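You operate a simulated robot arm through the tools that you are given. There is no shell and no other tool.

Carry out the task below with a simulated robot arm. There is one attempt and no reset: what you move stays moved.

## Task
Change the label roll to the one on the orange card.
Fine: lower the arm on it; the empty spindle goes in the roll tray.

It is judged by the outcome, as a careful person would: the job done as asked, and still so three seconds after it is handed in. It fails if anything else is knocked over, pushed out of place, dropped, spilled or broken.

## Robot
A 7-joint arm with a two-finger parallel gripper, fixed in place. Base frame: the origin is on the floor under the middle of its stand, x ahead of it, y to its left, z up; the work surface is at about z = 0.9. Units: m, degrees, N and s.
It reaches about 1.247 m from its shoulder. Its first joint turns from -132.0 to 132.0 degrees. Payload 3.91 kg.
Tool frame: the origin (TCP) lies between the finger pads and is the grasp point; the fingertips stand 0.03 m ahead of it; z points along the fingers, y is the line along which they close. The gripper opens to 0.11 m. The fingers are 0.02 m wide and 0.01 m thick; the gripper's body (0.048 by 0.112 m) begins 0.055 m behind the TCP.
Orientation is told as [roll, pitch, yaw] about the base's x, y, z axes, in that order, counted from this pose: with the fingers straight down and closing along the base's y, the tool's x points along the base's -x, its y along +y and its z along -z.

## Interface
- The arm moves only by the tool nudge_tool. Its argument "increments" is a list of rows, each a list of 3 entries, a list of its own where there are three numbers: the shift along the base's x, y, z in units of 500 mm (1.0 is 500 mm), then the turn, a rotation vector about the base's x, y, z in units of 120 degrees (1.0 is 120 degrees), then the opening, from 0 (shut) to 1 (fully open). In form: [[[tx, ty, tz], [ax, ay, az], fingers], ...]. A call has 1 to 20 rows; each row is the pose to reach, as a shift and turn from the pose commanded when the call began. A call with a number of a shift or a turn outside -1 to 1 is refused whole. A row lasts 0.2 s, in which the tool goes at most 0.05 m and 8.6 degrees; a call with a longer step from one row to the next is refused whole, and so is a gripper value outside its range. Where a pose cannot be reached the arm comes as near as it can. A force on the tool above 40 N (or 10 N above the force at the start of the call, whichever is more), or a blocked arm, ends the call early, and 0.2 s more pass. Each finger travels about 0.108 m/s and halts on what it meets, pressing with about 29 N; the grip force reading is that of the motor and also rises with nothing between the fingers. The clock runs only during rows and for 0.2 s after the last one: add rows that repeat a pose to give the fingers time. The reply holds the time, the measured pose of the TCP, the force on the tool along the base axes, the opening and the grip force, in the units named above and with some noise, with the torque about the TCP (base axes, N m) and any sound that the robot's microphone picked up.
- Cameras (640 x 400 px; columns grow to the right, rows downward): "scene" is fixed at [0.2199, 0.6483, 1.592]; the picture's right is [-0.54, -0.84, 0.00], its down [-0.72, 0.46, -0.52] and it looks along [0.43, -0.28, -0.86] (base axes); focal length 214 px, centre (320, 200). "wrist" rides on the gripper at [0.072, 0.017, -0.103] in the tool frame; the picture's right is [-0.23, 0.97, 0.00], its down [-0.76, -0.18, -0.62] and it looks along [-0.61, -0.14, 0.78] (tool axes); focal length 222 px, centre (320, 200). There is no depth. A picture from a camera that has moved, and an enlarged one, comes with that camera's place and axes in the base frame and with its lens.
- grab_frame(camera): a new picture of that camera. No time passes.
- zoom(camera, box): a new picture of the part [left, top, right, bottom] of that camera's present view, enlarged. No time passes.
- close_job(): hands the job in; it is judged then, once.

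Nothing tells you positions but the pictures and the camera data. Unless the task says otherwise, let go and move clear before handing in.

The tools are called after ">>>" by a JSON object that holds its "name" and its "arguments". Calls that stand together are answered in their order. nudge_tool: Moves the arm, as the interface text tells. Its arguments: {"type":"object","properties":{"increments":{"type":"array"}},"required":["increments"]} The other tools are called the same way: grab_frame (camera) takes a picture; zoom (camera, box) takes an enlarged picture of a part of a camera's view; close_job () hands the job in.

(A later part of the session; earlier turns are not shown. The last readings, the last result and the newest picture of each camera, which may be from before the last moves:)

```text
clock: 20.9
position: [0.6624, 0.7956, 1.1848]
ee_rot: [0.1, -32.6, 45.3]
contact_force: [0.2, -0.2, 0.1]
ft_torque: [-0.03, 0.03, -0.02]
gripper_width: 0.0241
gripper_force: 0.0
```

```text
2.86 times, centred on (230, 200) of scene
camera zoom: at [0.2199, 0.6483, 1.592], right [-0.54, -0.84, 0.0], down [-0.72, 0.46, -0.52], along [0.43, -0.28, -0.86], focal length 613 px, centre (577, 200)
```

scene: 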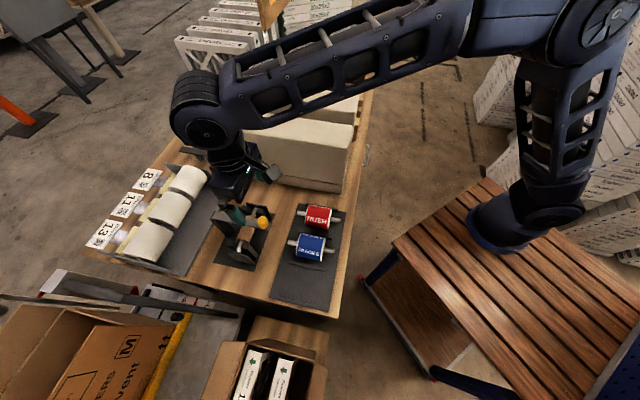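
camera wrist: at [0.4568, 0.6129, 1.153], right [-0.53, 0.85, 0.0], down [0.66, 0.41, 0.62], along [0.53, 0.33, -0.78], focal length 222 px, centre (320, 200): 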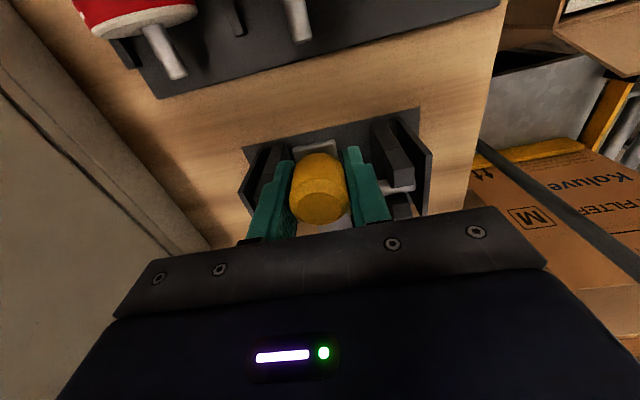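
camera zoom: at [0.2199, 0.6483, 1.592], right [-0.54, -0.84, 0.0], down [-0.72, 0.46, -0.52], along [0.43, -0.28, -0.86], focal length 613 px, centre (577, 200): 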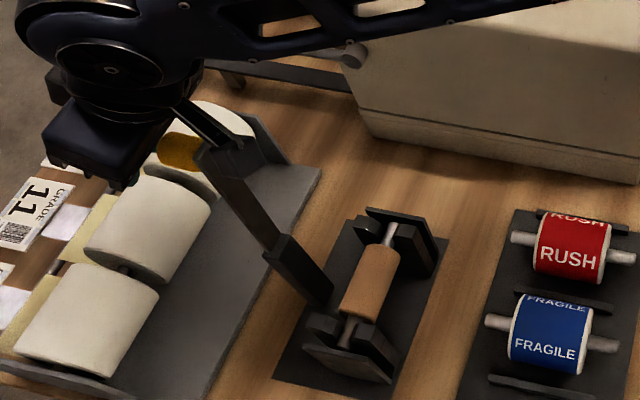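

The knob slipped out of the grip and the arm seems to be standing on its own near vertical. I'll wait briefly without moving to see whether it stays.

>>> {"name": "nudge_tool", "arguments": {"increments": [[[0, 0, 0], [0, 0, 0], 0.22], [[0, 0, 0], [0, 0, 0], 0.22]]}}

>>> {"name": "zoom", "arguments": {"camera": "scene", "box": [160, 130, 300, 270]}}

>>> {"name": "grab_frame", "arguments": {"camera": "wrist"}}

```text
clock: 21.5
position: [0.6604, 0.7961, 1.1853]
ee_rot: [0.1, -32.6, 45.3]
contact_force: [-0.7, -0.5, -0.8]
ft_torque: [0.0, -0.02, -0.01]
gripper_width: 0.0241
gripper_force: 0.1
```

```text
2.86 times, centred on (230, 200) of scene
camera zoom: at [0.2199, 0.6483, 1.592], right [-0.54, -0.84, 0.0], down [-0.72, 0.46, -0.52], along [0.43, -0.28, -0.86], focal length 613 px, centre (577, 200)
```

zoom: 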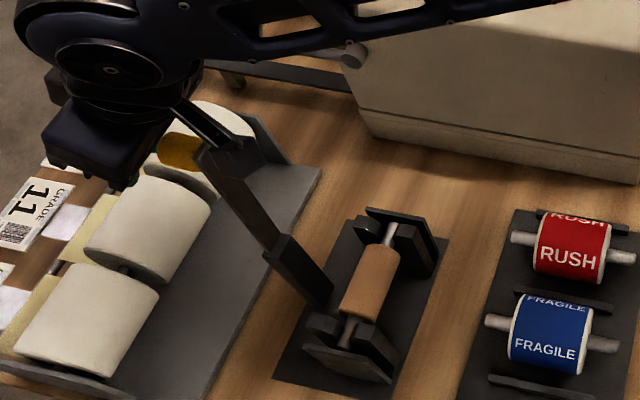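

```text
taken
camera wrist: at [0.5681, 0.7251, 1.235], right [-0.56, 0.82, 0.12], down [0.34, 0.09, 0.93], along [0.76, 0.56, -0.33], focal length 222 px, centre (320, 200)
```

wrist: 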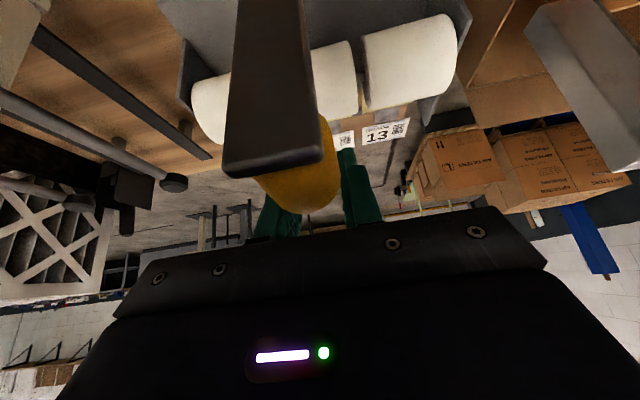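

The arm stays open on its own. The fingers are behind it, so I'll retreat straight up in small steps to avoid dragging the knob back.

>>> {"name": "nudge_tool", "arguments": {"increments": [[[0.002, 0.002, 0.03], [0, 0, 0], 0.22], [[0.004, 0.004, 0.06], [0, 0, 0], 0.22], [[0.004, 0.004, 0.09], [0, 0, 0], 0.22]]}}

>>> {"name": "grab_frame", "arguments": {"camera": "wrist"}}

>>> {"name": "zoom", "arguments": {"camera": "scene", "box": [160, 130, 300, 270]}}

```text
clock: 22.3
position: [0.6632, 0.797, 1.2284]
ee_rot: [0.2, -32.6, 45.3]
contact_force: [0.1, -0.7, -0.5]
ft_torque: [0.0, -0.01, 0.0]
gripper_width: 0.0244
gripper_force: 0.1
```

```text
taken
camera wrist: at [0.5699, 0.7252, 1.2782], right [-0.56, 0.82, 0.12], down [0.34, 0.09, 0.93], along [0.76, 0.56, -0.33], focal length 222 px, centre (320, 200)
```

wrist: 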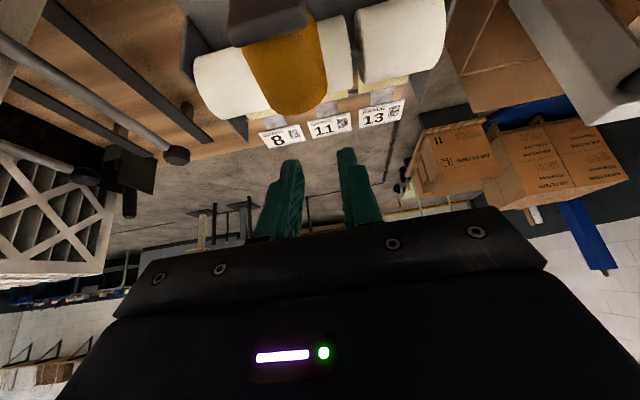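

```text
2.86 times, centred on (230, 200) of scene
camera zoom: at [0.2199, 0.6483, 1.592], right [-0.54, -0.84, 0.0], down [-0.72, 0.46, -0.52], along [0.43, -0.28, -0.86], focal length 613 px, centre (577, 200)
```

zoom: 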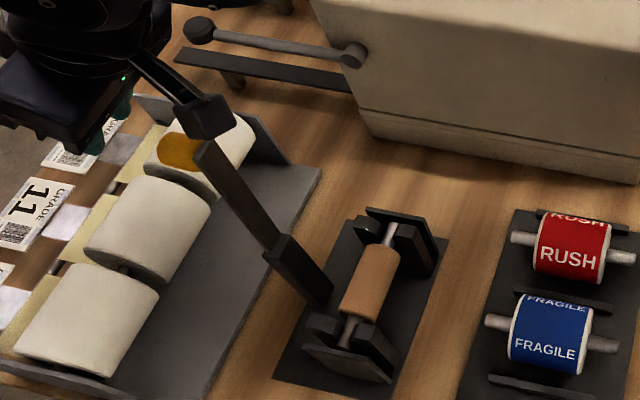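

The arm is standing near vertical by itself and the fingers are now above and clear of it. I'll go up, then back over the dispenser while straightening the gripper.

>>> {"name": "nudge_tool", "arguments": {"increments": [[[0, 0, 0.06], [0, 0, 0], 0.4], [[0, 0, 0.12], [0, 0, 0], 0.6], [[-0.04, -0.04, 0.12], [-0.038, 0.038, 0], 0.6], [[-0.08, -0.08, 0.12], [-0.076, 0.076, 0], 0.6], [[-0.12, -0.12, 0.12], [-0.114, 0.114, 0], 0.6], [[-0.16, -0.16, 0.12], [-0.152, 0.152, 0], 0.6], [[-0.2, -0.2, 0.12], [-0.19, 0.19, 0], 0.6], [[-0.2, -0.2, 0.12], [-0.19, 0.19, 0], 0.6]]}}

>>> {"name": "grab_frame", "arguments": {"camera": "wrist"}}

>>> {"name": "zoom", "arguments": {"camera": "scene", "box": [160, 130, 300, 270]}}

```text
clock: 24.1
position: [0.5633, 0.6972, 1.2895]
ee_rot: [0.4, -0.4, 45.2]
contact_force: [0.4, -0.2, 0.8]
ft_torque: [0.01, -0.02, 0.0]
gripper_width: 0.0661
gripper_force: 0.0
```

```text
taken
camera wrist: at [0.4993, 0.6557, 1.3943], right [-0.53, 0.85, 0.01], down [0.66, 0.41, 0.63], along [0.53, 0.34, -0.78], focal length 222 px, centre (320, 200)
```

wrist: 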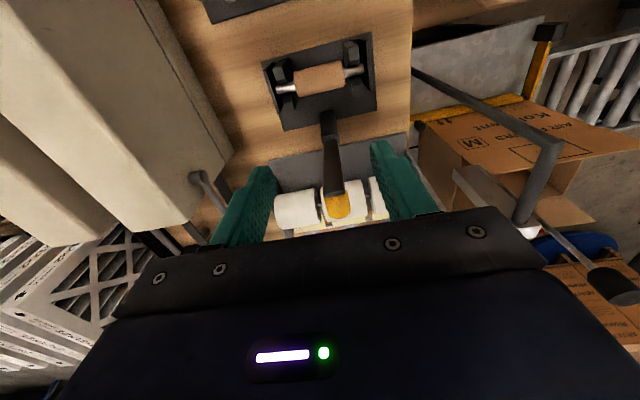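

```text
2.86 times, centred on (230, 200) of scene
camera zoom: at [0.2199, 0.6483, 1.592], right [-0.54, -0.84, 0.0], down [-0.72, 0.46, -0.52], along [0.43, -0.28, -0.86], focal length 613 px, centre (577, 200)
```

zoom: 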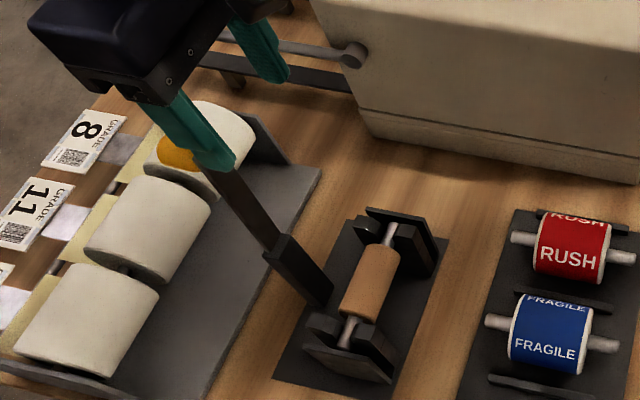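

The arm is holding open. I'll zoom on the empty spindle for a precise fix before turning the gripper to grasp it.

>>> {"name": "zoom", "arguments": {"camera": "wrist", "box": [250, 30, 390, 150]}}

```text
3.33 times, centred on (320, 90) of wrist
camera zoom: at [0.4993, 0.6557, 1.3943], right [-0.53, 0.85, 0.01], down [0.66, 0.41, 0.63], along [0.53, 0.34, -0.78], focal length 740 px, centre (320, 567)
```

zoom: 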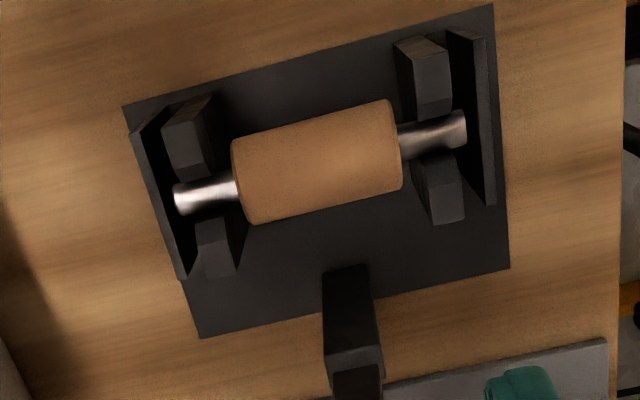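

The spindle centre is at about (0.564, 0.697), with its axis at -45°. The arm's post leaves about 74 mm beside it, which is enough for the fingers. I'll turn the gripper to yaw -45° above it.

>>> {"name": "nudge_tool", "arguments": {"increments": [[[0, 0, 0], [0, 0, -0.068], 0.7], [[0, 0, 0], [0, 0, -0.136], 0.7], [[0, 0, 0], [0, 0, -0.204], 0.7], [[0, 0, 0], [0, 0, -0.272], 0.7], [[0, 0, 0], [0, 0, -0.34], 0.7], [[0, 0, 0], [0, 0, -0.408], 0.7], [[0, 0, 0], [0, 0, -0.476], 0.7], [[0, 0, 0], [0, 0, -0.544], 0.7], [[0, 0, 0], [0, 0, -0.612], 0.7], [[0, 0, 0], [0, 0, -0.68], 0.7], [[0, 0, 0], [0, 0, -0.75], 0.7], [[0, 0, 0], [0, 0, -0.75], 0.7]]}}

>>> {"name": "grab_frame", "arguments": {"camera": "wrist"}}

>>> {"name": "grab_frame", "arguments": {"camera": "scene"}}

```text
clock: 26.7
position: [0.5643, 0.6961, 1.29]
ee_rot: [0.4, -0.3, -44.9]
contact_force: [0.1, 0.0, 0.8]
ft_torque: [0.01, -0.02, -0.01]
gripper_width: 0.0768
gripper_force: 0.0
```

```text
taken
camera wrist: at [0.5242, 0.7606, 1.3946], right [0.85, 0.53, 0.01], down [0.41, -0.66, 0.63], along [0.34, -0.53, -0.78], focal length 222 px, centre (320, 200)
```

wrist: 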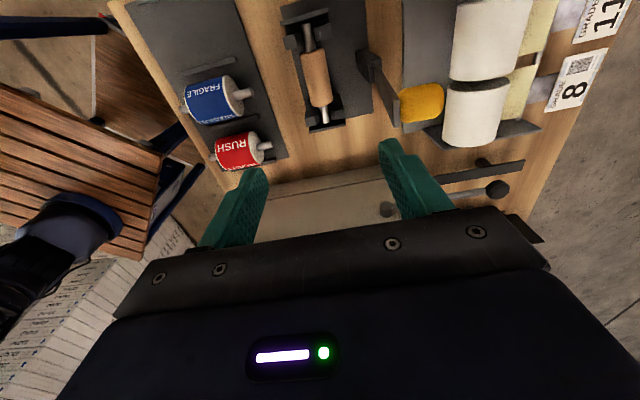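

```text
taken
```

scene: 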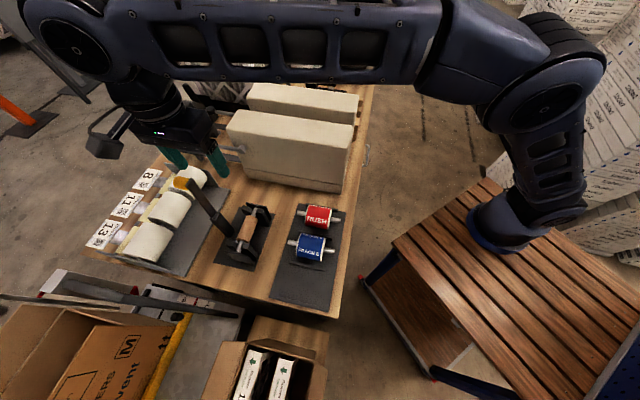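

>>> {"name": "zoom", "arguments": {"camera": "wrist", "box": [260, 0, 420, 140]}}

```text
2.86 times, centred on (340, 70) of wrist
camera zoom: at [0.5242, 0.7606, 1.3946], right [0.85, 0.53, 0.01], down [0.41, -0.66, 0.63], along [0.34, -0.53, -0.78], focal length 635 px, centre (263, 571)
```

zoom: 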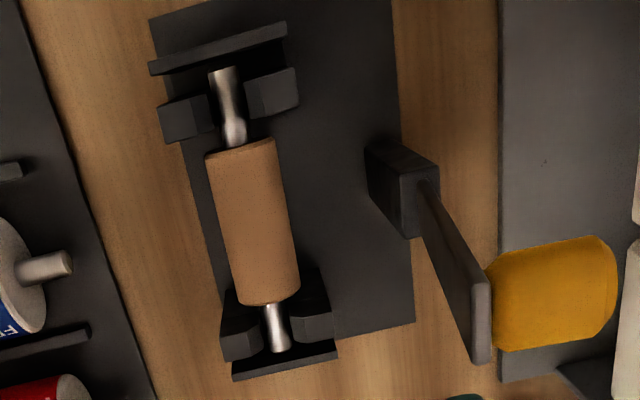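

I'll level the small residual tilt and descend to just above the spindle for a final alignment check.

>>> {"name": "nudge_tool", "arguments": {"increments": [[[-0.002, -0.001, -0.08], [-0.0006, 0.0041, 0], 0.7], [[-0.004, -0.0026, -0.16], [-0.0006, 0.0041, 0], 0.7], [[-0.004, -0.0026, -0.24], [-0.0006, 0.0041, 0], 0.7], [[-0.004, -0.0026, -0.31], [-0.0006, 0.0041, 0], 0.7], [[-0.004, -0.0026, -0.37], [-0.0006, 0.0041, 0], 0.7], [[-0.004, -0.0026, -0.37], [-0.0006, 0.0041, 0], 0.7]]}}

>>> {"name": "grab_frame", "arguments": {"camera": "wrist"}}

>>> {"name": "zoom", "arguments": {"camera": "scene", "box": [160, 120, 300, 270]}}

```text
clock: 28.1
position: [0.5617, 0.6951, 1.1053]
ee_rot: [-0.1, 0.1, -44.7]
contact_force: [0.0, -0.9, -0.1]
ft_torque: [0.03, 0.01, 0.01]
gripper_width: 0.0771
gripper_force: 0.1
```

```text
taken
camera wrist: at [0.5221, 0.7582, 1.2099], right [0.85, 0.53, 0.0], down [0.42, -0.66, 0.62], along [0.33, -0.53, -0.78], focal length 222 px, centre (320, 200)
```

wrist: 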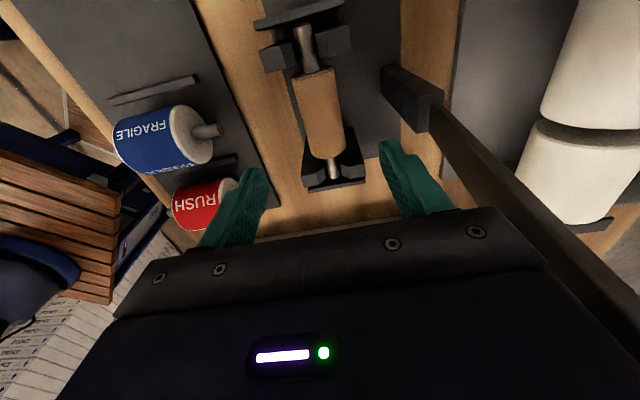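

```text
2.67 times, centred on (230, 195) of scene
camera zoom: at [0.2199, 0.6483, 1.592], right [-0.54, -0.84, 0.0], down [-0.72, 0.46, -0.52], along [0.43, -0.28, -0.86], focal length 572 px, centre (560, 213)
```

zoom: 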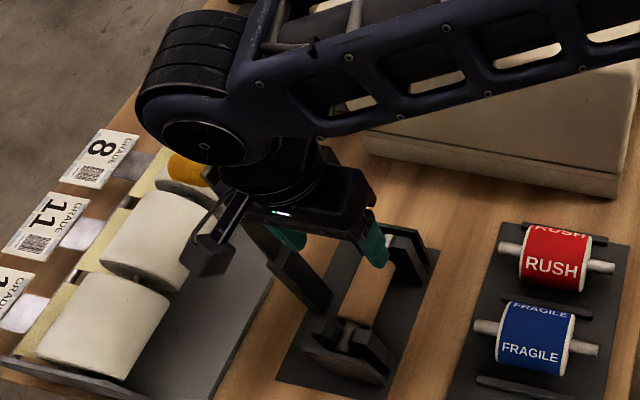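

>>> {"name": "zoom", "arguments": {"camera": "wrist", "box": [230, 0, 470, 200]}}

```text
2.00 times, centred on (350, 100) of wrist
camera zoom: at [0.5221, 0.7582, 1.2099], right [0.85, 0.53, 0.0], down [0.42, -0.66, 0.62], along [0.33, -0.53, -0.78], focal length 444 px, centre (260, 400)
```

zoom: 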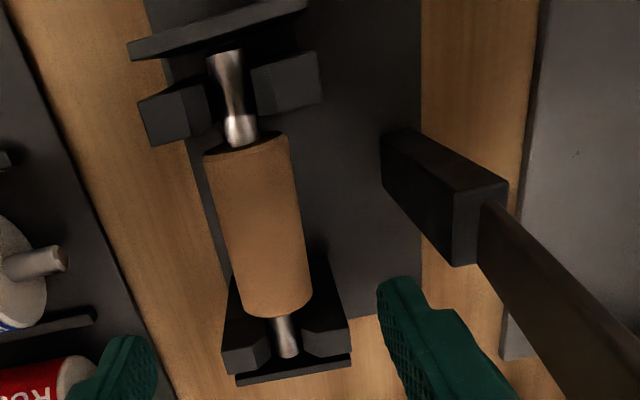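

The spindle core is right on the tool axis and about 41 mm across. I'll descend around it and close.

>>> {"name": "nudge_tool", "arguments": {"increments": [[[0, 0, -0.06], [0, 0, 0], 0.7], [[0, 0, -0.12], [0, 0, 0], 0.7], [[0, 0, -0.18], [0, 0, 0], 0.7], [[0, 0, -0.233], [0, 0, 0], 0.7], [[0, 0, -0.233], [0, 0, 0], 0.7]]}}

>>> {"name": "grab_frame", "arguments": {"camera": "wrist"}}

>>> {"name": "zoom", "arguments": {"camera": "scene", "box": [160, 130, 300, 270]}}

```text
clock: 29.3
position: [0.5611, 0.6969, 0.9866]
ee_rot: [-0.1, 0.1, -44.8]
contact_force: [-0.4, -0.8, -1.2]
ft_torque: [-0.01, 0.0, -0.01]
gripper_width: 0.0774
gripper_force: 0.1
```

```text
taken
camera wrist: at [0.5226, 0.7605, 1.0909], right [0.85, 0.53, 0.0], down [0.42, -0.66, 0.62], along [0.33, -0.53, -0.78], focal length 222 px, centre (320, 200)
```

wrist: 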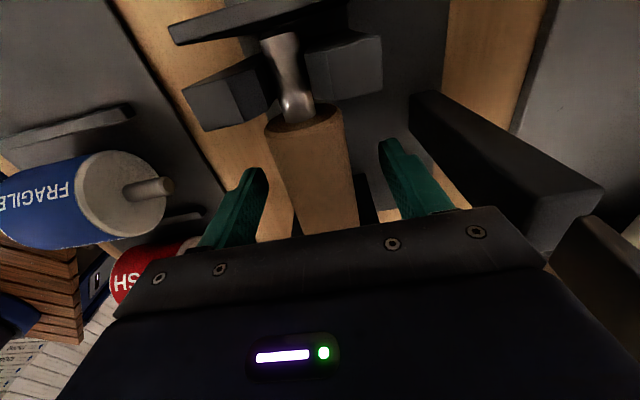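

```text
2.86 times, centred on (230, 200) of scene
camera zoom: at [0.2199, 0.6483, 1.592], right [-0.54, -0.84, 0.0], down [-0.72, 0.46, -0.52], along [0.43, -0.28, -0.86], focal length 613 px, centre (577, 200)
```

zoom: 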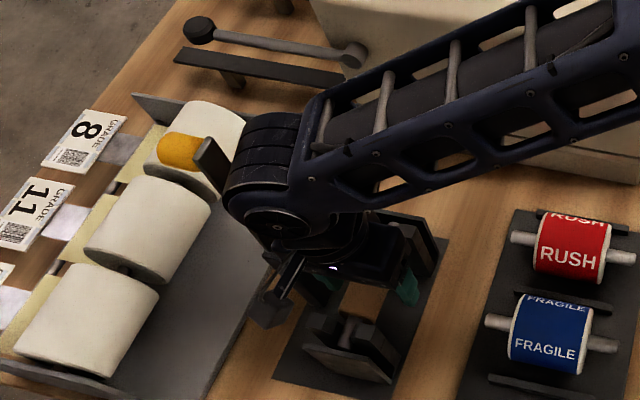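

No contact with the raised arm. Now I'll close on the core.

>>> {"name": "nudge_tool", "arguments": {"increments": [[[0, 0, 0], [0, 0, 0], 0.5], [[0, 0, 0], [0, 0, 0], 0.4], [[0, 0, 0], [0, 0, 0], 0.35], [[0, 0, 0], [0, 0, 0], 0.32], [[0, 0, 0], [0, 0, 0], 0.32]]}}

>>> {"name": "grab_frame", "arguments": {"camera": "wrist"}}

```text
clock: 30.5
position: [0.5624, 0.6981, 0.9873]
ee_rot: [-0.2, 0.0, -44.8]
contact_force: [-0.4, -0.4, -0.7]
ft_torque: [-0.03, -0.03, -0.08]
gripper_width: 0.0391
gripper_force: 29.0
```

```text
taken
camera wrist: at [0.5225, 0.7606, 1.0913], right [0.85, 0.53, 0.0], down [0.42, -0.66, 0.62], along [0.33, -0.53, -0.78], focal length 222 px, centre (320, 200)
```

wrist: 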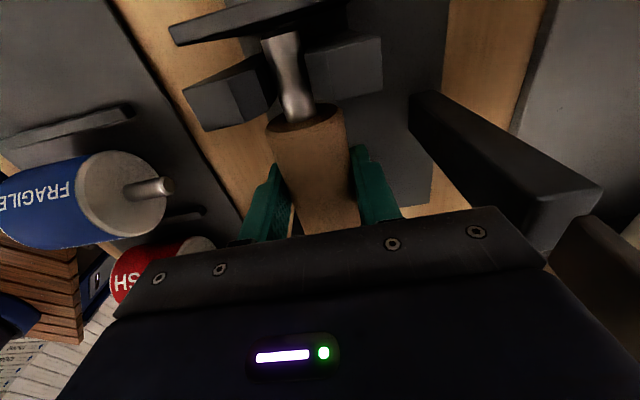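

Gripped cleanly at 39 mm with almost no side force. Lifting straight up out of the cradle.

>>> {"name": "nudge_tool", "arguments": {"increments": [[[0, 0, 0.02], [0, 0, 0], 0.3], [[0, 0, 0.05], [0, 0, 0], 0.3], [[0, 0, 0.09], [0, 0, 0], 0.3], [[0, 0, 0.14], [0, 0, 0], 0.3], [[0, 0, 0.2], [0, 0, 0], 0.3], [[0, 0, 0.26], [0, 0, 0], 0.3]]}}

>>> {"name": "grab_frame", "arguments": {"camera": "wrist"}}

>>> {"name": "zoom", "arguments": {"camera": "scene", "box": [160, 130, 300, 270]}}

```text
clock: 31.9
position: [0.5626, 0.697, 1.1189]
ee_rot: [-0.1, 0.0, -44.9]
contact_force: [0.3, 0.2, -0.4]
ft_torque: [-0.02, 0.02, 0.02]
gripper_width: 0.033
gripper_force: 0.1
```

```text
taken
camera wrist: at [0.5222, 0.7595, 1.223], right [0.85, 0.53, 0.0], down [0.42, -0.66, 0.62], along [0.33, -0.53, -0.78], focal length 222 px, centre (320, 200)
```

wrist: 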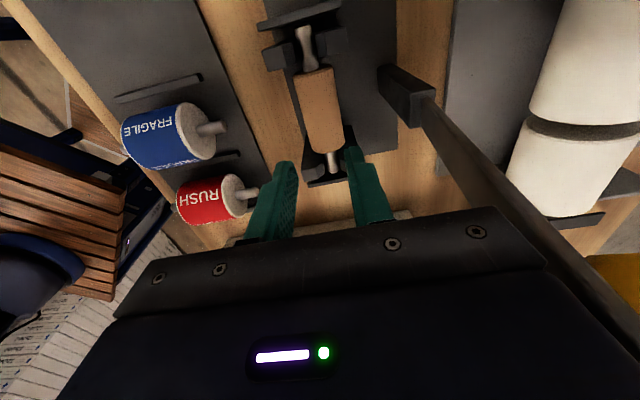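

```text
2.86 times, centred on (230, 200) of scene
camera zoom: at [0.2199, 0.6483, 1.592], right [-0.54, -0.84, 0.0], down [-0.72, 0.46, -0.52], along [0.43, -0.28, -0.86], focal length 613 px, centre (577, 200)
```

zoom: 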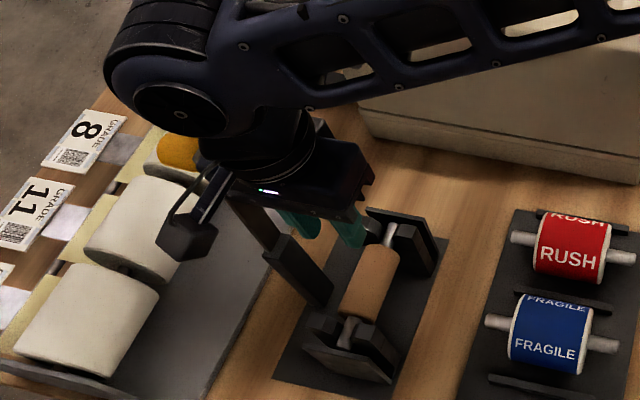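

The fingers slipped off and the spindle stayed in its cradle, undisturbed. I'll check its true height before trying again.

>>> {"name": "zoom", "arguments": {"camera": "wrist", "box": [240, 0, 400, 200]}}

>>> {"name": "zoom", "arguments": {"camera": "scene", "box": [220, 195, 280, 270]}}

```text
2.00 times, centred on (320, 100) of wrist
camera zoom: at [0.5222, 0.7595, 1.223], right [0.85, 0.53, 0.0], down [0.42, -0.66, 0.62], along [0.33, -0.53, -0.78], focal length 444 px, centre (320, 400)
```

zoom: 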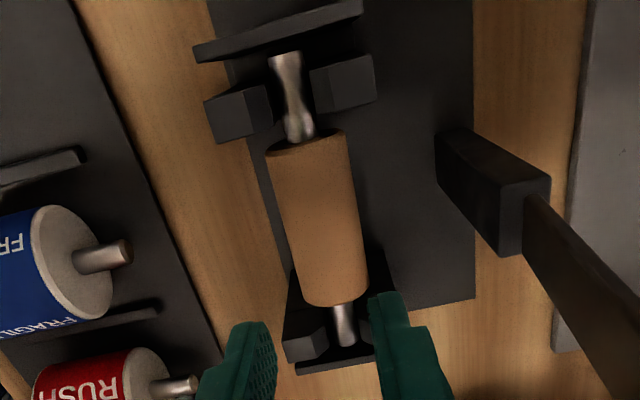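

```text
5.33 times, centred on (250, 232) of scene
camera zoom: at [0.2199, 0.6483, 1.592], right [-0.54, -0.84, 0.0], down [-0.72, 0.46, -0.52], along [0.43, -0.28, -0.86], focal length 1144 px, centre (693, 27)
```

zoom: 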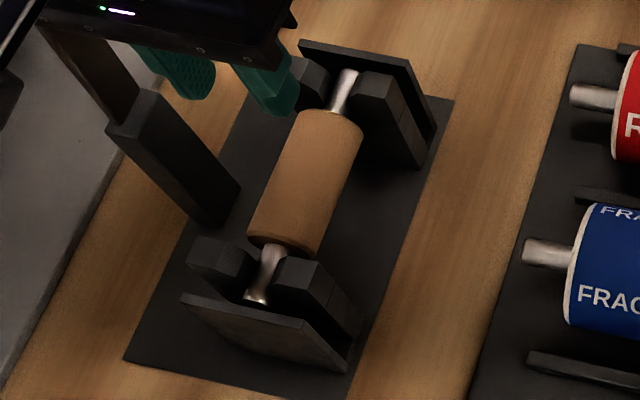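

The spindle's axis is near z = 0.977, and I was gripping about 1 cm high, near the fingertips. I'll go lower so the pad centres are on the core, then pull gently while reading the force.

>>> {"name": "nudge_tool", "arguments": {"increments": [[[0, 0, 0], [0, 0, 0], 0.65], [[0, 0, -0.06], [0, 0, 0], 0.65], [[0, 0, -0.12], [0, 0, 0], 0.65], [[0, 0, -0.18], [0, 0, 0], 0.65], [[0, 0, -0.24], [0, 0, 0], 0.65], [[0, 0, -0.286], [0, 0, 0], 0.65], [[0, 0, -0.286], [0, 0, 0], 0.45], [[0, 0, -0.286], [0, 0, 0], 0.35], [[0, 0, -0.286], [0, 0, 0], 0.25], [[0, 0, -0.286], [0, 0, 0], 0.2], [[0, 0, -0.286], [0, 0, 0], 0.2]]}}

>>> {"name": "grab_frame", "arguments": {"camera": "wrist"}}

```text
clock: 34.3
position: [0.5629, 0.6985, 0.9764]
ee_rot: [-0.2, 0.0, -44.8]
contact_force: [-6.3, -6.5, -1.4]
ft_torque: [0.05, 0.05, -0.59]
gripper_width: 0.0386
gripper_force: 29.3
```

```text
taken
camera wrist: at [0.5229, 0.7616, 1.081], right [0.85, 0.53, 0.0], down [0.42, -0.66, 0.62], along [0.33, -0.53, -0.78], focal length 222 px, centre (320, 200)
```

wrist: 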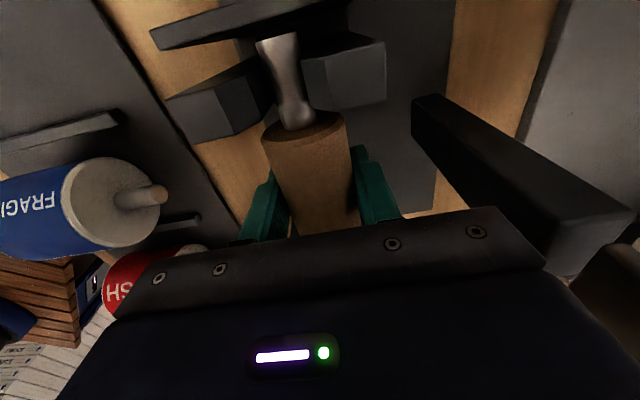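

>>> {"name": "nudge_tool", "arguments": {"increments": [[[-0.0014, -0.0014, 0], [0, 0, -0.006], 0.2], [[-0.0014, -0.0014, 0.004], [0, 0, -0.006], 0.2], [[-0.0014, -0.0014, 0.008], [0, 0, -0.006], 0.2]]}}

```text
clock: 35.1
position: [0.5627, 0.6963, 0.9799]
ee_rot: [-0.1, 0.0, -45.4]
contact_force: [-0.6, -0.2, -3.1]
ft_torque: [-0.02, 0.0, -0.03]
gripper_width: 0.0386
gripper_force: 29.0
```

Side forces are gone and I'm now carrying about 3 N, likely the spindle's weight. Continuing slowly upward.

>>> {"name": "nudge_tool", "arguments": {"increments": [[[0, 0, 0.008], [0, 0, 0], 0.2], [[0, 0, 0.016], [0, 0, 0], 0.2], [[0, 0, 0.024], [0, 0, 0], 0.2]]}}

>>> {"name": "grab_frame", "arguments": {"camera": "wrist"}}

>>> {"name": "zoom", "arguments": {"camera": "scene", "box": [220, 195, 280, 270]}}

```text
clock: 35.9
position: [0.5612, 0.6961, 0.9916]
ee_rot: [-0.1, 0.0, -45.5]
contact_force: [0.5, 0.5, -2.6]
ft_torque: [0.01, -0.01, 0.02]
gripper_width: 0.0386
gripper_force: 29.1
```

```text
taken
camera wrist: at [0.5224, 0.76, 1.0967], right [0.85, 0.52, 0.0], down [0.41, -0.67, 0.62], along [0.32, -0.53, -0.78], focal length 222 px, centre (320, 200)
```

wrist: 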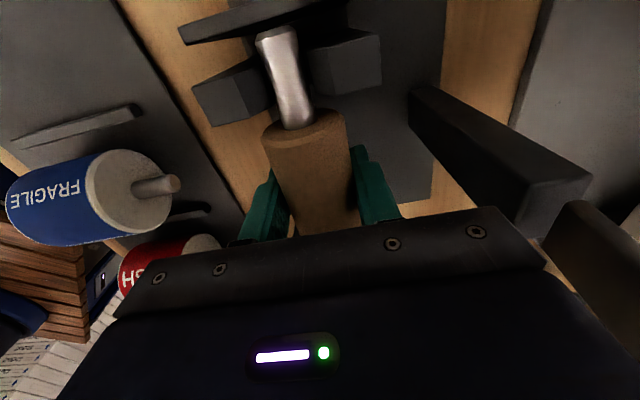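

```text
5.33 times, centred on (250, 232) of scene
camera zoom: at [0.2199, 0.6483, 1.592], right [-0.54, -0.84, 0.0], down [-0.72, 0.46, -0.52], along [0.43, -0.28, -0.86], focal length 1144 px, centre (693, 27)
```

zoom: 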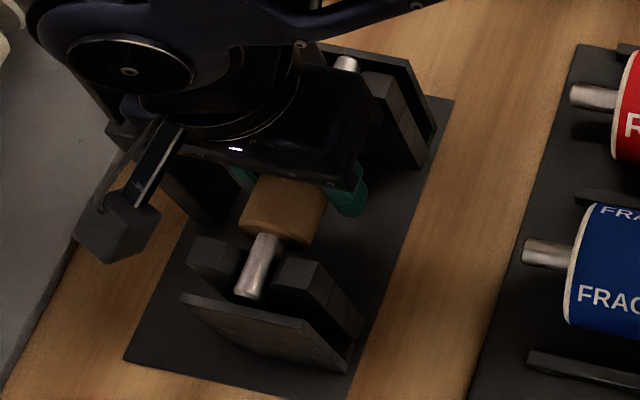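

The spindle is rising with the gripper this time. I'll lift it clear at a moderate speed.

>>> {"name": "nudge_tool", "arguments": {"increments": [[[0, 0, 0.02], [0, 0, 0], 0.2], [[0, 0, 0.045], [0, 0, 0], 0.2], [[0, 0, 0.075], [0, 0, 0], 0.2], [[0, 0, 0.11], [0, 0, 0], 0.2], [[0, 0, 0.15], [0, 0, 0], 0.2], [[0, 0, 0.19], [0, 0, 0], 0.2], [[0, 0, 0.23], [0, 0, 0], 0.2]]}}

>>> {"name": "grab_frame", "arguments": {"camera": "wrist"}}

>>> {"name": "grab_frame", "arguments": {"camera": "scene"}}

```text
clock: 37.5
position: [0.5616, 0.6956, 1.1062]
ee_rot: [-0.2, 0.1, -45.5]
contact_force: [0.1, -0.1, -3.0]
ft_torque: [0.01, 0.02, -0.03]
gripper_width: 0.0387
gripper_force: 29.2
```

```text
taken
camera wrist: at [0.5237, 0.7595, 1.2105], right [0.85, 0.52, 0.0], down [0.41, -0.67, 0.62], along [0.32, -0.53, -0.78], focal length 222 px, centre (320, 200)
```

wrist: 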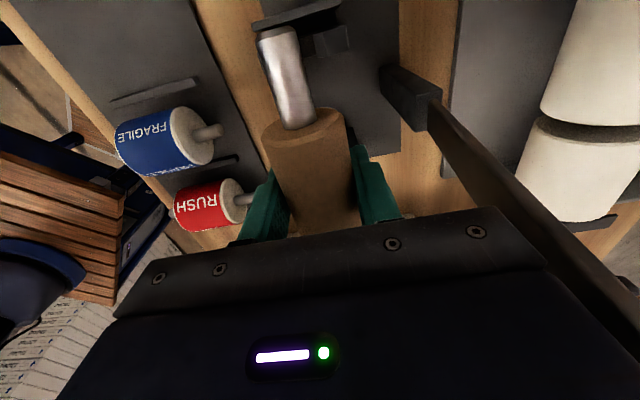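

```text
taken
```

scene: 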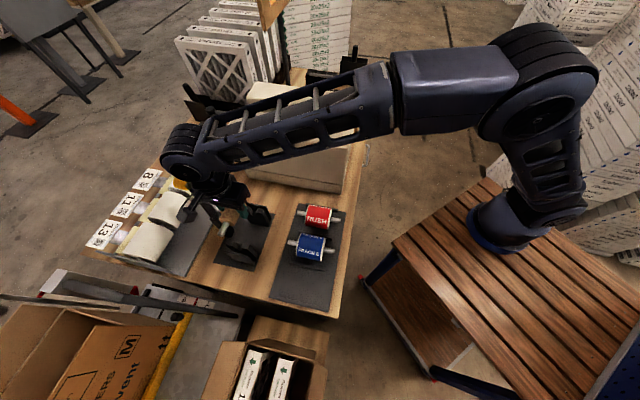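

The spindle is clear of the cradle. The tray's empty third bay is centred at about (0.343, 0.630). I'll move away from the raised arm first, then turn 90° to match the other rolls.

>>> {"name": "nudge_tool", "arguments": {"increments": [[[-0.08, -0.024, 0], [0, 0, 0], 0.2], [[-0.165, -0.05, 0], [0, 0, 0], 0.2], [[-0.2, -0.06, 0], [0, 0, 0.068], 0.2], [[-0.225, -0.068, 0], [0, 0, 0.136], 0.2], [[-0.25, -0.075, 0], [0, 0, 0.204], 0.2], [[-0.275, -0.083, 0], [0, 0, 0.272], 0.2], [[-0.3, -0.09, 0], [0, 0, 0.34], 0.2], [[-0.325, -0.098, 0], [0, 0, 0.408], 0.2], [[-0.35, -0.106, 0], [0, 0, 0.476], 0.2], [[-0.375, -0.113, 0], [0, 0, 0.544], 0.2], [[-0.4, -0.121, 0], [0, 0, 0.612], 0.2], [[-0.42, -0.127, 0], [0, 0, 0.68], 0.2], [[-0.438, -0.132, 0], [0, 0, 0.75], 0.2], [[-0.438, -0.132, 0], [0, 0, 0.75], 0.2]]}}

>>> {"name": "grab_frame", "arguments": {"camera": "wrist"}}

>>> {"name": "grab_frame", "arguments": {"camera": "scene"}}

```text
clock: 40.5
position: [0.3435, 0.6296, 1.1069]
ee_rot: [-0.1, 0.0, 44.7]
contact_force: [0.6, 0.1, -3.0]
ft_torque: [-0.01, 0.02, 0.02]
gripper_width: 0.0389
gripper_force: 28.7
```

```text
taken
camera wrist: at [0.28, 0.591, 1.2113], right [-0.52, 0.85, 0.0], down [0.67, 0.41, 0.62], along [0.53, 0.32, -0.78], focal length 222 px, centre (320, 200)
```

wrist: 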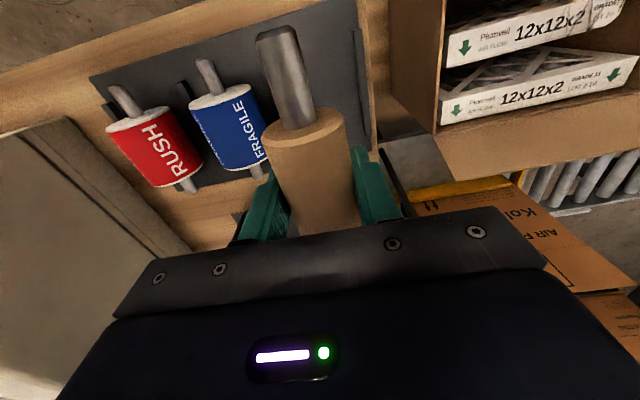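

```text
taken
```

scene: 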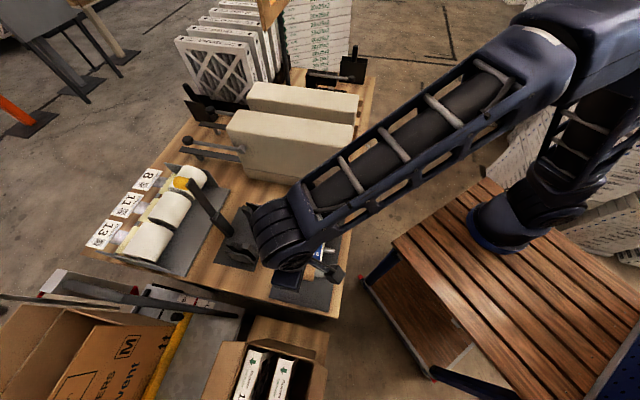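

>>> {"name": "zoom", "arguments": {"camera": "wrist", "box": [80, 0, 440, 225]}}

>>> {"name": "zoom", "arguments": {"camera": "scene", "box": [220, 180, 360, 320]}}

```text
1.78 times, centred on (260, 112) of wrist
camera zoom: at [0.28, 0.591, 1.2113], right [-0.52, 0.85, 0.0], down [0.67, 0.41, 0.62], along [0.53, 0.32, -0.78], focal length 395 px, centre (427, 356)
```

zoom: 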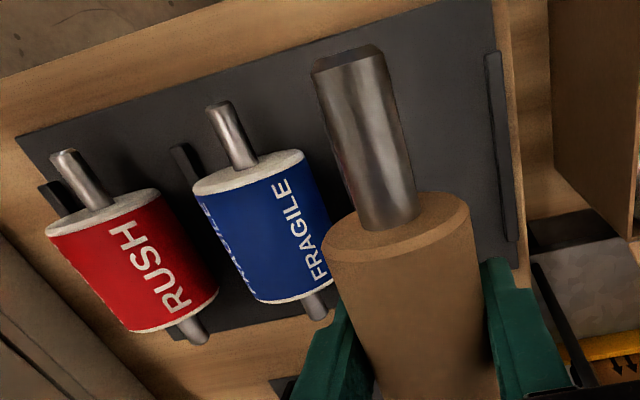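

```text
2.86 times, centred on (290, 250) of scene
camera zoom: at [0.2199, 0.6483, 1.592], right [-0.54, -0.84, 0.0], down [-0.72, 0.46, -0.52], along [0.43, -0.28, -0.86], focal length 613 px, centre (406, 57)
```

zoom: 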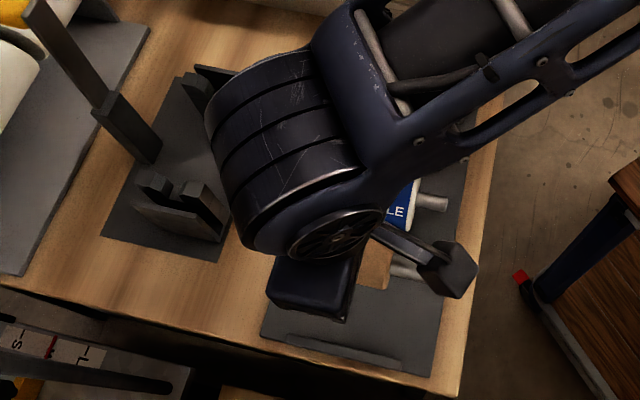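

The tool is centred over the empty third bay, with about 2 cm of finger clearance to each ridge. I'll lower the spindle towards the tray.

>>> {"name": "nudge_tool", "arguments": {"increments": [[[0, 0, -0.07], [0, 0, 0], 0.2], [[0, 0, -0.14], [0, 0, 0], 0.2], [[0, 0, -0.2], [0, 0, 0], 0.2], [[0, 0, -0.26], [0, 0, 0], 0.2], [[0, 0, -0.3], [0, 0, 0], 0.2], [[0, 0, -0.325], [0, 0, 0], 0.2], [[0, 0, -0.325], [0, 0, 0], 0.2]]}}

>>> {"name": "grab_frame", "arguments": {"camera": "wrist"}}

>>> {"name": "zoom", "arguments": {"camera": "scene", "box": [250, 190, 370, 320]}}

```text
clock: 42.1
position: [0.3447, 0.6292, 0.9453]
ee_rot: [-0.1, 0.1, 44.5]
contact_force: [-0.4, 0.0, -2.4]
ft_torque: [0.01, -0.01, -0.02]
gripper_width: 0.0391
gripper_force: 29.2
```

```text
taken
camera wrist: at [0.2807, 0.5903, 1.0491], right [-0.52, 0.85, 0.0], down [0.67, 0.41, 0.62], along [0.53, 0.32, -0.78], focal length 222 px, centre (320, 200)
```

wrist: 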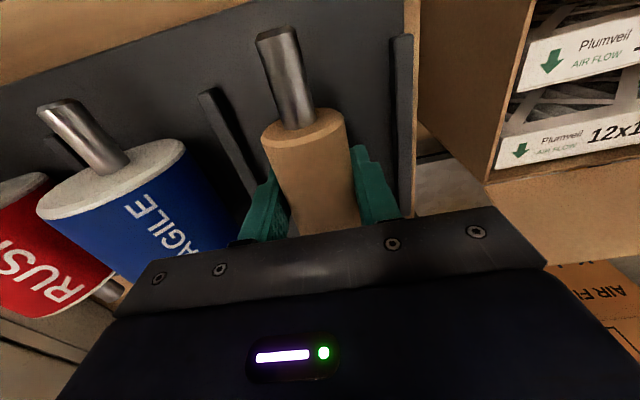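

```text
3.08 times, centred on (310, 255) of scene
camera zoom: at [0.2199, 0.6483, 1.592], right [-0.54, -0.84, 0.0], down [-0.72, 0.46, -0.52], along [0.43, -0.28, -0.86], focal length 660 px, centre (351, 31)
```

zoom: 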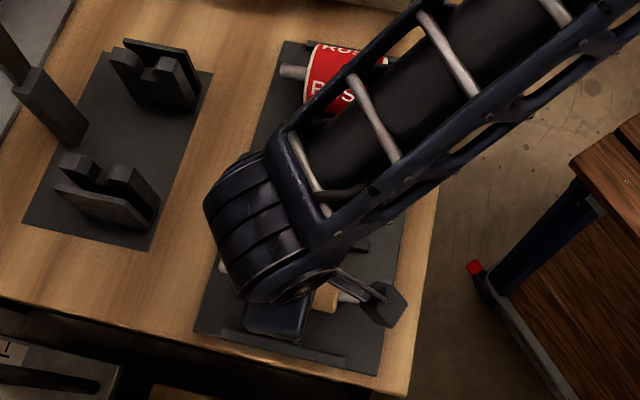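

>>> {"name": "nudge_tool", "arguments": {"increments": [[[0, 0, -0.004], [0, 0, 0], 0.2], [[0, 0, -0.008], [0, 0, 0], 0.2], [[0, 0, -0.012], [0, 0, 0], 0.2]]}}

```text
clock: 42.9
position: [0.3437, 0.6296, 0.9394]
ee_rot: [0.0, 0.0, 44.5]
contact_force: [-0.4, -0.2, -2.0]
ft_torque: [0.01, -0.03, 0.0]
gripper_width: 0.0386
gripper_force: 29.1
```

>>> {"name": "nudge_tool", "arguments": {"increments": [[[0, 0, -0.003], [0, 0, 0], 0.2], [[0, 0, -0.006], [0, 0, 0], 0.2]]}}

>>> {"name": "zoom", "arguments": {"camera": "scene", "box": [280, 240, 350, 300]}}

```text
clock: 43.5
position: [0.3441, 0.6286, 0.9362]
ee_rot: [-0.1, 0.0, 44.5]
contact_force: [-0.3, -0.5, -2.6]
ft_torque: [0.02, -0.01, 0.01]
gripper_width: 0.0387
gripper_force: 28.9
```

```text
6.67 times, centred on (315, 270) of scene
camera zoom: at [0.2199, 0.6483, 1.592], right [-0.54, -0.84, 0.0], down [-0.72, 0.46, -0.52], along [0.43, -0.28, -0.86], focal length 1430 px, centre (353, -267)
```

zoom: 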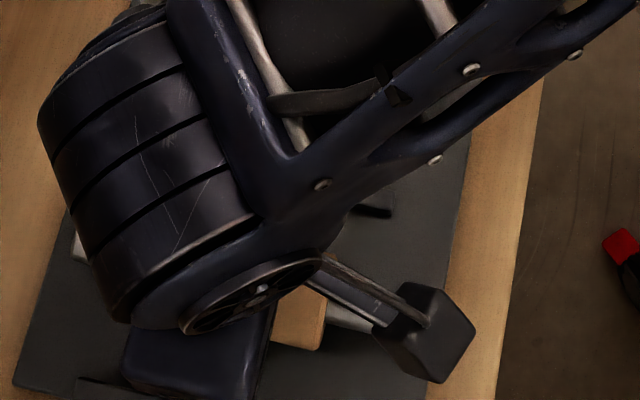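

>>> {"name": "nudge_tool", "arguments": {"increments": [[[0, 0, -0.002], [0, 0, 0], 0.2], [[0, 0, -0.004], [0, 0, 0], 0.2]]}}

```text
clock: 44.1
position: [0.3443, 0.6291, 0.9372]
ee_rot: [0.0, -0.2, 44.6]
contact_force: [2.7, -14.8, 35.0]
ft_torque: [-0.38, 0.42, 0.28]
gripper_width: 0.0385
gripper_force: 29.2
```

The fingertips touched the tray, so its surface is at about z = 0.907. I'll back up 1.5 mm and then let the spindle ease down by reducing the grip in fine steps.

>>> {"name": "nudge_tool", "arguments": {"increments": [[[0, 0, 0.003], [0, 0, 0], 0.2], [[0, 0, 0.003], [0, 0, 0], 0.3], [[0, 0, 0.003], [0, 0, 0], 0.33]]}}

```text
clock: 44.9
position: [0.3448, 0.6289, 0.9359]
ee_rot: [-0.1, -0.2, 44.5]
contact_force: [9.3, -5.6, 26.0]
ft_torque: [0.21, 0.3, 0.0]
gripper_width: 0.0384
gripper_force: 28.7
```

>>> {"name": "nudge_tool", "arguments": {"increments": [[[0, 0, 0.002], [0, 0, 0], 0.33], [[0, 0, 0.004], [0, 0, 0], 0.33]]}}

```text
clock: 45.5
position: [0.3418, 0.6299, 0.9367]
ee_rot: [-0.1, 0.0, 44.6]
contact_force: [0.1, 0.3, -2.6]
ft_torque: [0.01, 0.01, 0.0]
gripper_width: 0.0387
gripper_force: 28.7
```

>>> {"name": "nudge_tool", "arguments": {"increments": [[[0, 0, 0], [0, 0, 0], 0.34], [[0, 0, 0], [0, 0, 0], 0.342], [[0, 0, 0], [0, 0, 0], 0.344], [[0, 0, 0], [0, 0, 0], 0.345], [[0, 0, 0], [0, 0, 0], 0.346], [[0, 0, 0], [0, 0, 0], 0.347], [[0, 0, 0], [0, 0, 0], 0.348]]}}

```text
clock: 47.1
position: [0.3418, 0.6304, 0.9382]
ee_rot: [-0.1, 0.0, 44.5]
contact_force: [0.1, 0.3, 0.8]
ft_torque: [0.01, 0.0, -0.08]
gripper_width: 0.0388
gripper_force: 29.1
```

>>> {"name": "grab_frame", "arguments": {"camera": "wrist"}}

>>> {"name": "nudge_tool", "arguments": {"increments": [[[0, 0, 0], [0, 0, 0], 0.348]]}}

```text
taken
camera wrist: at [0.2793, 0.5912, 1.0421], right [-0.52, 0.85, 0.0], down [0.67, 0.41, 0.62], along [0.53, 0.32, -0.78], focal length 222 px, centre (320, 200)
```

wrist: 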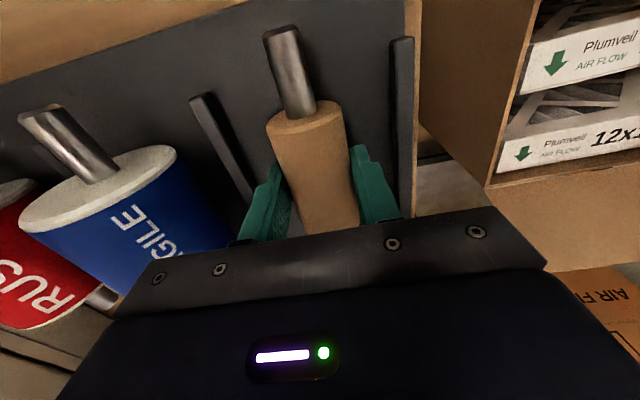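

```text
clock: 47.5
position: [0.343, 0.6296, 0.9377]
ee_rot: [-0.1, 0.1, 44.6]
contact_force: [0.0, 0.5, 0.3]
ft_torque: [0.03, 0.0, 0.02]
gripper_width: 0.0391
gripper_force: 0.9
```

The spindle slid gently down onto the tray; the weight reading went to zero. I'll open a little and rise straight up.

>>> {"name": "nudge_tool", "arguments": {"increments": [[[0, 0, 0], [0, 0, 0], 0.38], [[0, 0, 0], [0, 0, 0], 0.44], [[0, 0, 0.02], [0, 0, 0], 0.44], [[0, 0, 0.06], [0, 0, 0], 0.44], [[0, 0, 0.12], [0, 0, 0], 0.5], [[0, 0, 0.2], [0, 0, 0], 0.6], [[0, 0, 0.28], [0, 0, 0], 0.7]]}}

>>> {"name": "grab_frame", "arguments": {"camera": "wrist"}}

>>> {"name": "zoom", "arguments": {"camera": "scene", "box": [250, 190, 370, 320]}}

```text
clock: 49.1
position: [0.3435, 0.6276, 1.0766]
ee_rot: [-0.1, -0.1, 44.5]
contact_force: [-0.1, 0.5, -0.2]
ft_torque: [-0.05, 0.01, -0.01]
gripper_width: 0.0771
gripper_force: 0.1
```

```text
taken
camera wrist: at [0.2798, 0.5888, 1.1812], right [-0.52, 0.85, 0.0], down [0.67, 0.41, 0.62], along [0.53, 0.32, -0.78], focal length 222 px, centre (320, 200)
```

wrist: 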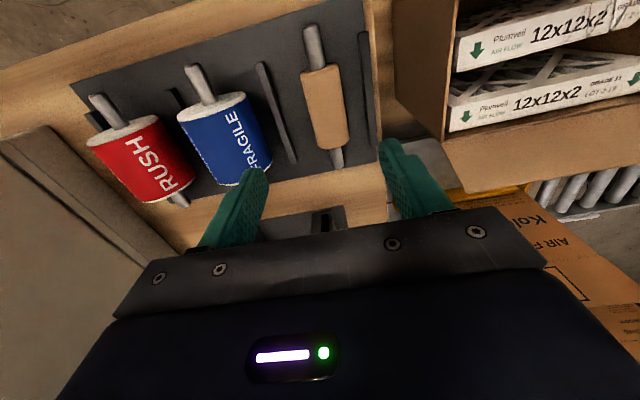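

```text
3.08 times, centred on (310, 255) of scene
camera zoom: at [0.2199, 0.6483, 1.592], right [-0.54, -0.84, 0.0], down [-0.72, 0.46, -0.52], along [0.43, -0.28, -0.86], focal length 660 px, centre (351, 31)
```

zoom: 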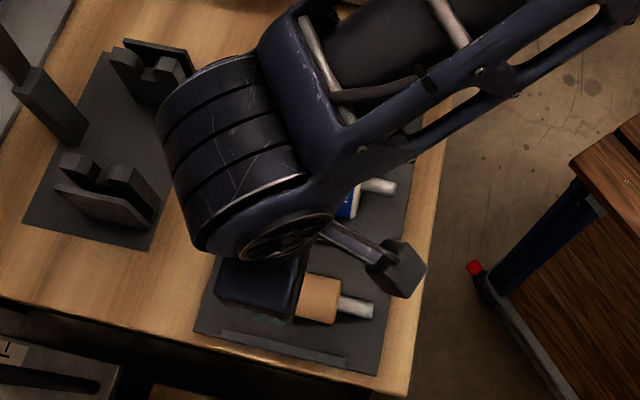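

The empty spindle is lying in the third bay. Next I'll move over the blue FRAGILE roll.

>>> {"name": "nudge_tool", "arguments": {"increments": [[[0, 0, 0.09], [0, 0, 0], 0.8], [[0.05, -0.05, 0.09], [0, 0, 0.002], 0.8], [[0.1, -0.1, 0.09], [0, 0, 0.004], 0.8], [[0.155, -0.15, 0.09], [0, 0, 0.004], 0.8], [[0.155, -0.15, 0.09], [0, 0, 0.004], 0.8]]}}

>>> {"name": "grab_frame", "arguments": {"camera": "wrist"}}

>>> {"name": "zoom", "arguments": {"camera": "wrist", "box": [200, 0, 440, 200]}}

```text
clock: 50.3
position: [0.4195, 0.5542, 1.1203]
ee_rot: [-0.1, 0.0, 45.1]
contact_force: [-0.8, -0.6, -0.5]
ft_torque: [0.01, 0.0, -0.01]
gripper_width: 0.0878
gripper_force: 0.1
```

```text
taken
camera wrist: at [0.3559, 0.5143, 1.2255], right [-0.53, 0.85, 0.0], down [0.66, 0.41, 0.62], along [0.53, 0.33, -0.78], focal length 222 px, centre (320, 200)
```

wrist: 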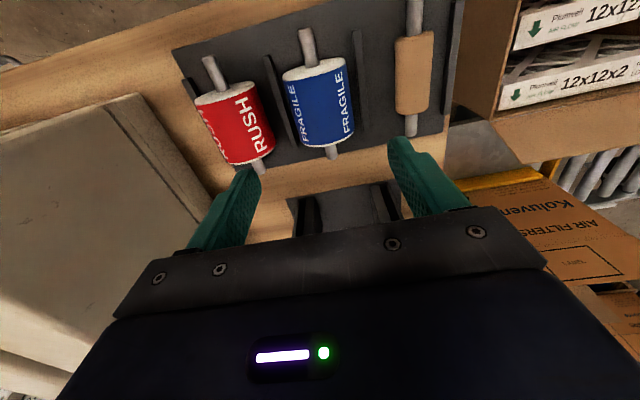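

```text
2.00 times, centred on (320, 100) of wrist
camera zoom: at [0.3559, 0.5143, 1.2255], right [-0.53, 0.85, 0.0], down [0.66, 0.41, 0.62], along [0.53, 0.33, -0.78], focal length 444 px, centre (320, 400)
```

zoom: 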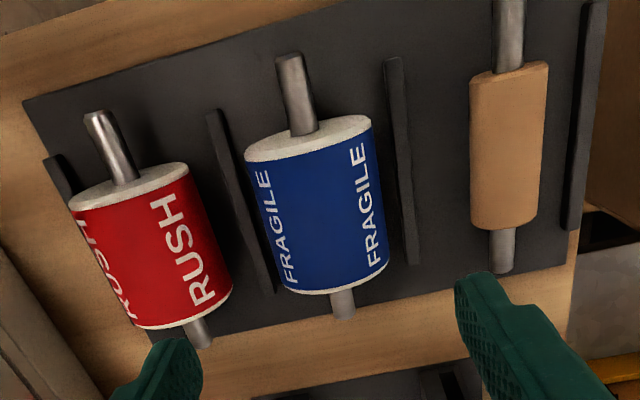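

The blue roll is about 70 mm across and centred at about (0.421, 0.556), with its axis at z ≈ 0.942. I'll descend so the fingertips stay just above the tray ridges and grip near the roll's axis.

>>> {"name": "nudge_tool", "arguments": {"increments": [[[0.002, 0.0025, -0.08], [0, 0, 0], 0.82], [[0.0038, 0.005, -0.16], [0, 0, 0], 0.82], [[0.0038, 0.005, -0.23], [0, 0, 0], 0.82], [[0.0038, 0.005, -0.28], [0, 0, 0], 0.82], [[0.0038, 0.005, -0.32], [0, 0, 0], 0.82], [[0.0038, 0.005, -0.32], [0, 0, 0], 0.82]]}}

>>> {"name": "grab_frame", "arguments": {"camera": "wrist"}}

```text
clock: 51.7
position: [0.421, 0.5567, 0.9632]
ee_rot: [-0.2, 0.0, 45.0]
contact_force: [-0.2, 0.0, 0.4]
ft_torque: [0.01, 0.01, -0.02]
gripper_width: 0.0904
gripper_force: 0.0
```

```text
taken
camera wrist: at [0.3574, 0.5183, 1.0681], right [-0.53, 0.85, 0.0], down [0.66, 0.41, 0.62], along [0.53, 0.33, -0.78], focal length 222 px, centre (320, 200)
```

wrist: 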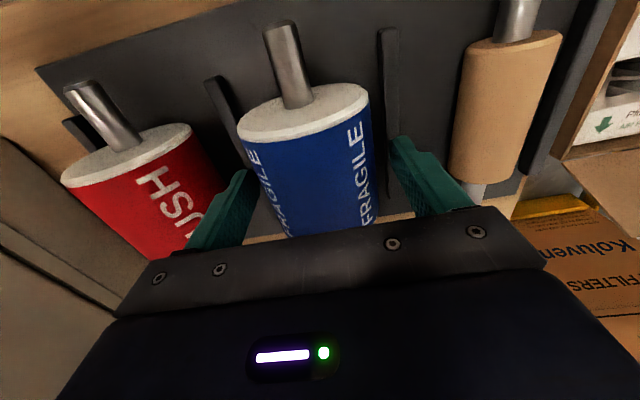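

>>> {"name": "zoom", "arguments": {"camera": "wrist", "box": [180, 60, 460, 250]}}

```text
2.11 times, centred on (320, 155) of wrist
camera zoom: at [0.3574, 0.5183, 1.0681], right [-0.53, 0.85, 0.0], down [0.66, 0.41, 0.62], along [0.53, 0.33, -0.78], focal length 468 px, centre (320, 295)
```

zoom: 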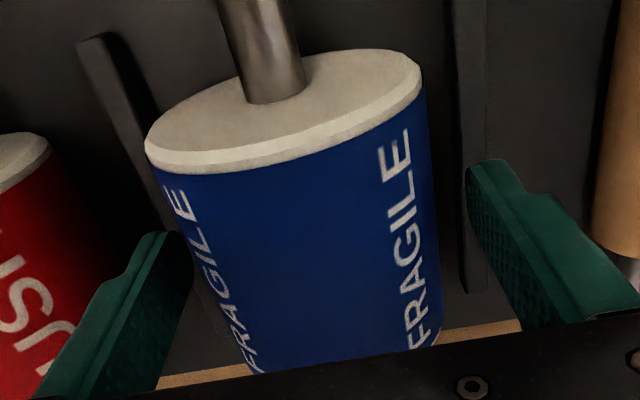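

The roll is about 2 mm off to one side. I'll correct that and finish the descent.

>>> {"name": "nudge_tool", "arguments": {"increments": [[[0.003, -0.003, -0.012], [0, 0, 0], 0.82], [[0.003, -0.003, -0.024], [0, 0, 0], 0.82], [[0.003, -0.003, -0.033], [0, 0, 0], 0.82], [[0.003, -0.003, -0.033], [0, 0, 0], 0.75], [[0.003, -0.003, -0.033], [0, 0, 0], 0.68]]}}

>>> {"name": "zoom", "arguments": {"camera": "wrist", "box": [180, 60, 460, 250]}}

```text
clock: 52.6
position: [0.4222, 0.5566, 0.9484]
ee_rot: [0.0, -0.2, 45.2]
contact_force: [-4.7, -3.0, 10.9]
ft_torque: [0.1, 0.44, 0.2]
gripper_width: 0.0836
gripper_force: 1.4
stopped in row 4: the force on the tool passed its limit at 43 N (the readings are from after the stop); the commanded pose is now the measured one
```

```text
2.11 times, centred on (320, 155) of wrist
camera zoom: at [0.3579, 0.5168, 1.0522], right [-0.53, 0.85, 0.0], down [0.66, 0.41, 0.63], along [0.53, 0.33, -0.78], focal length 468 px, centre (320, 295)
```

zoom: 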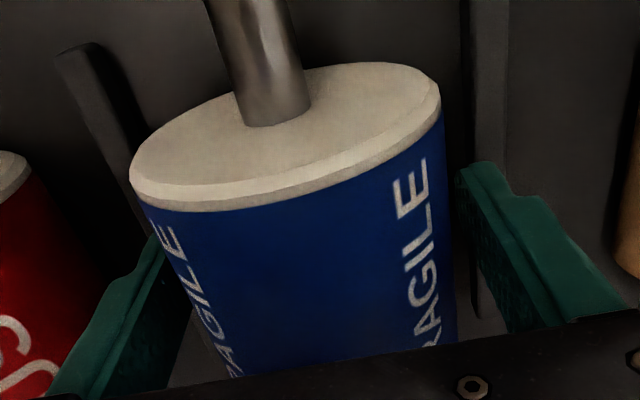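

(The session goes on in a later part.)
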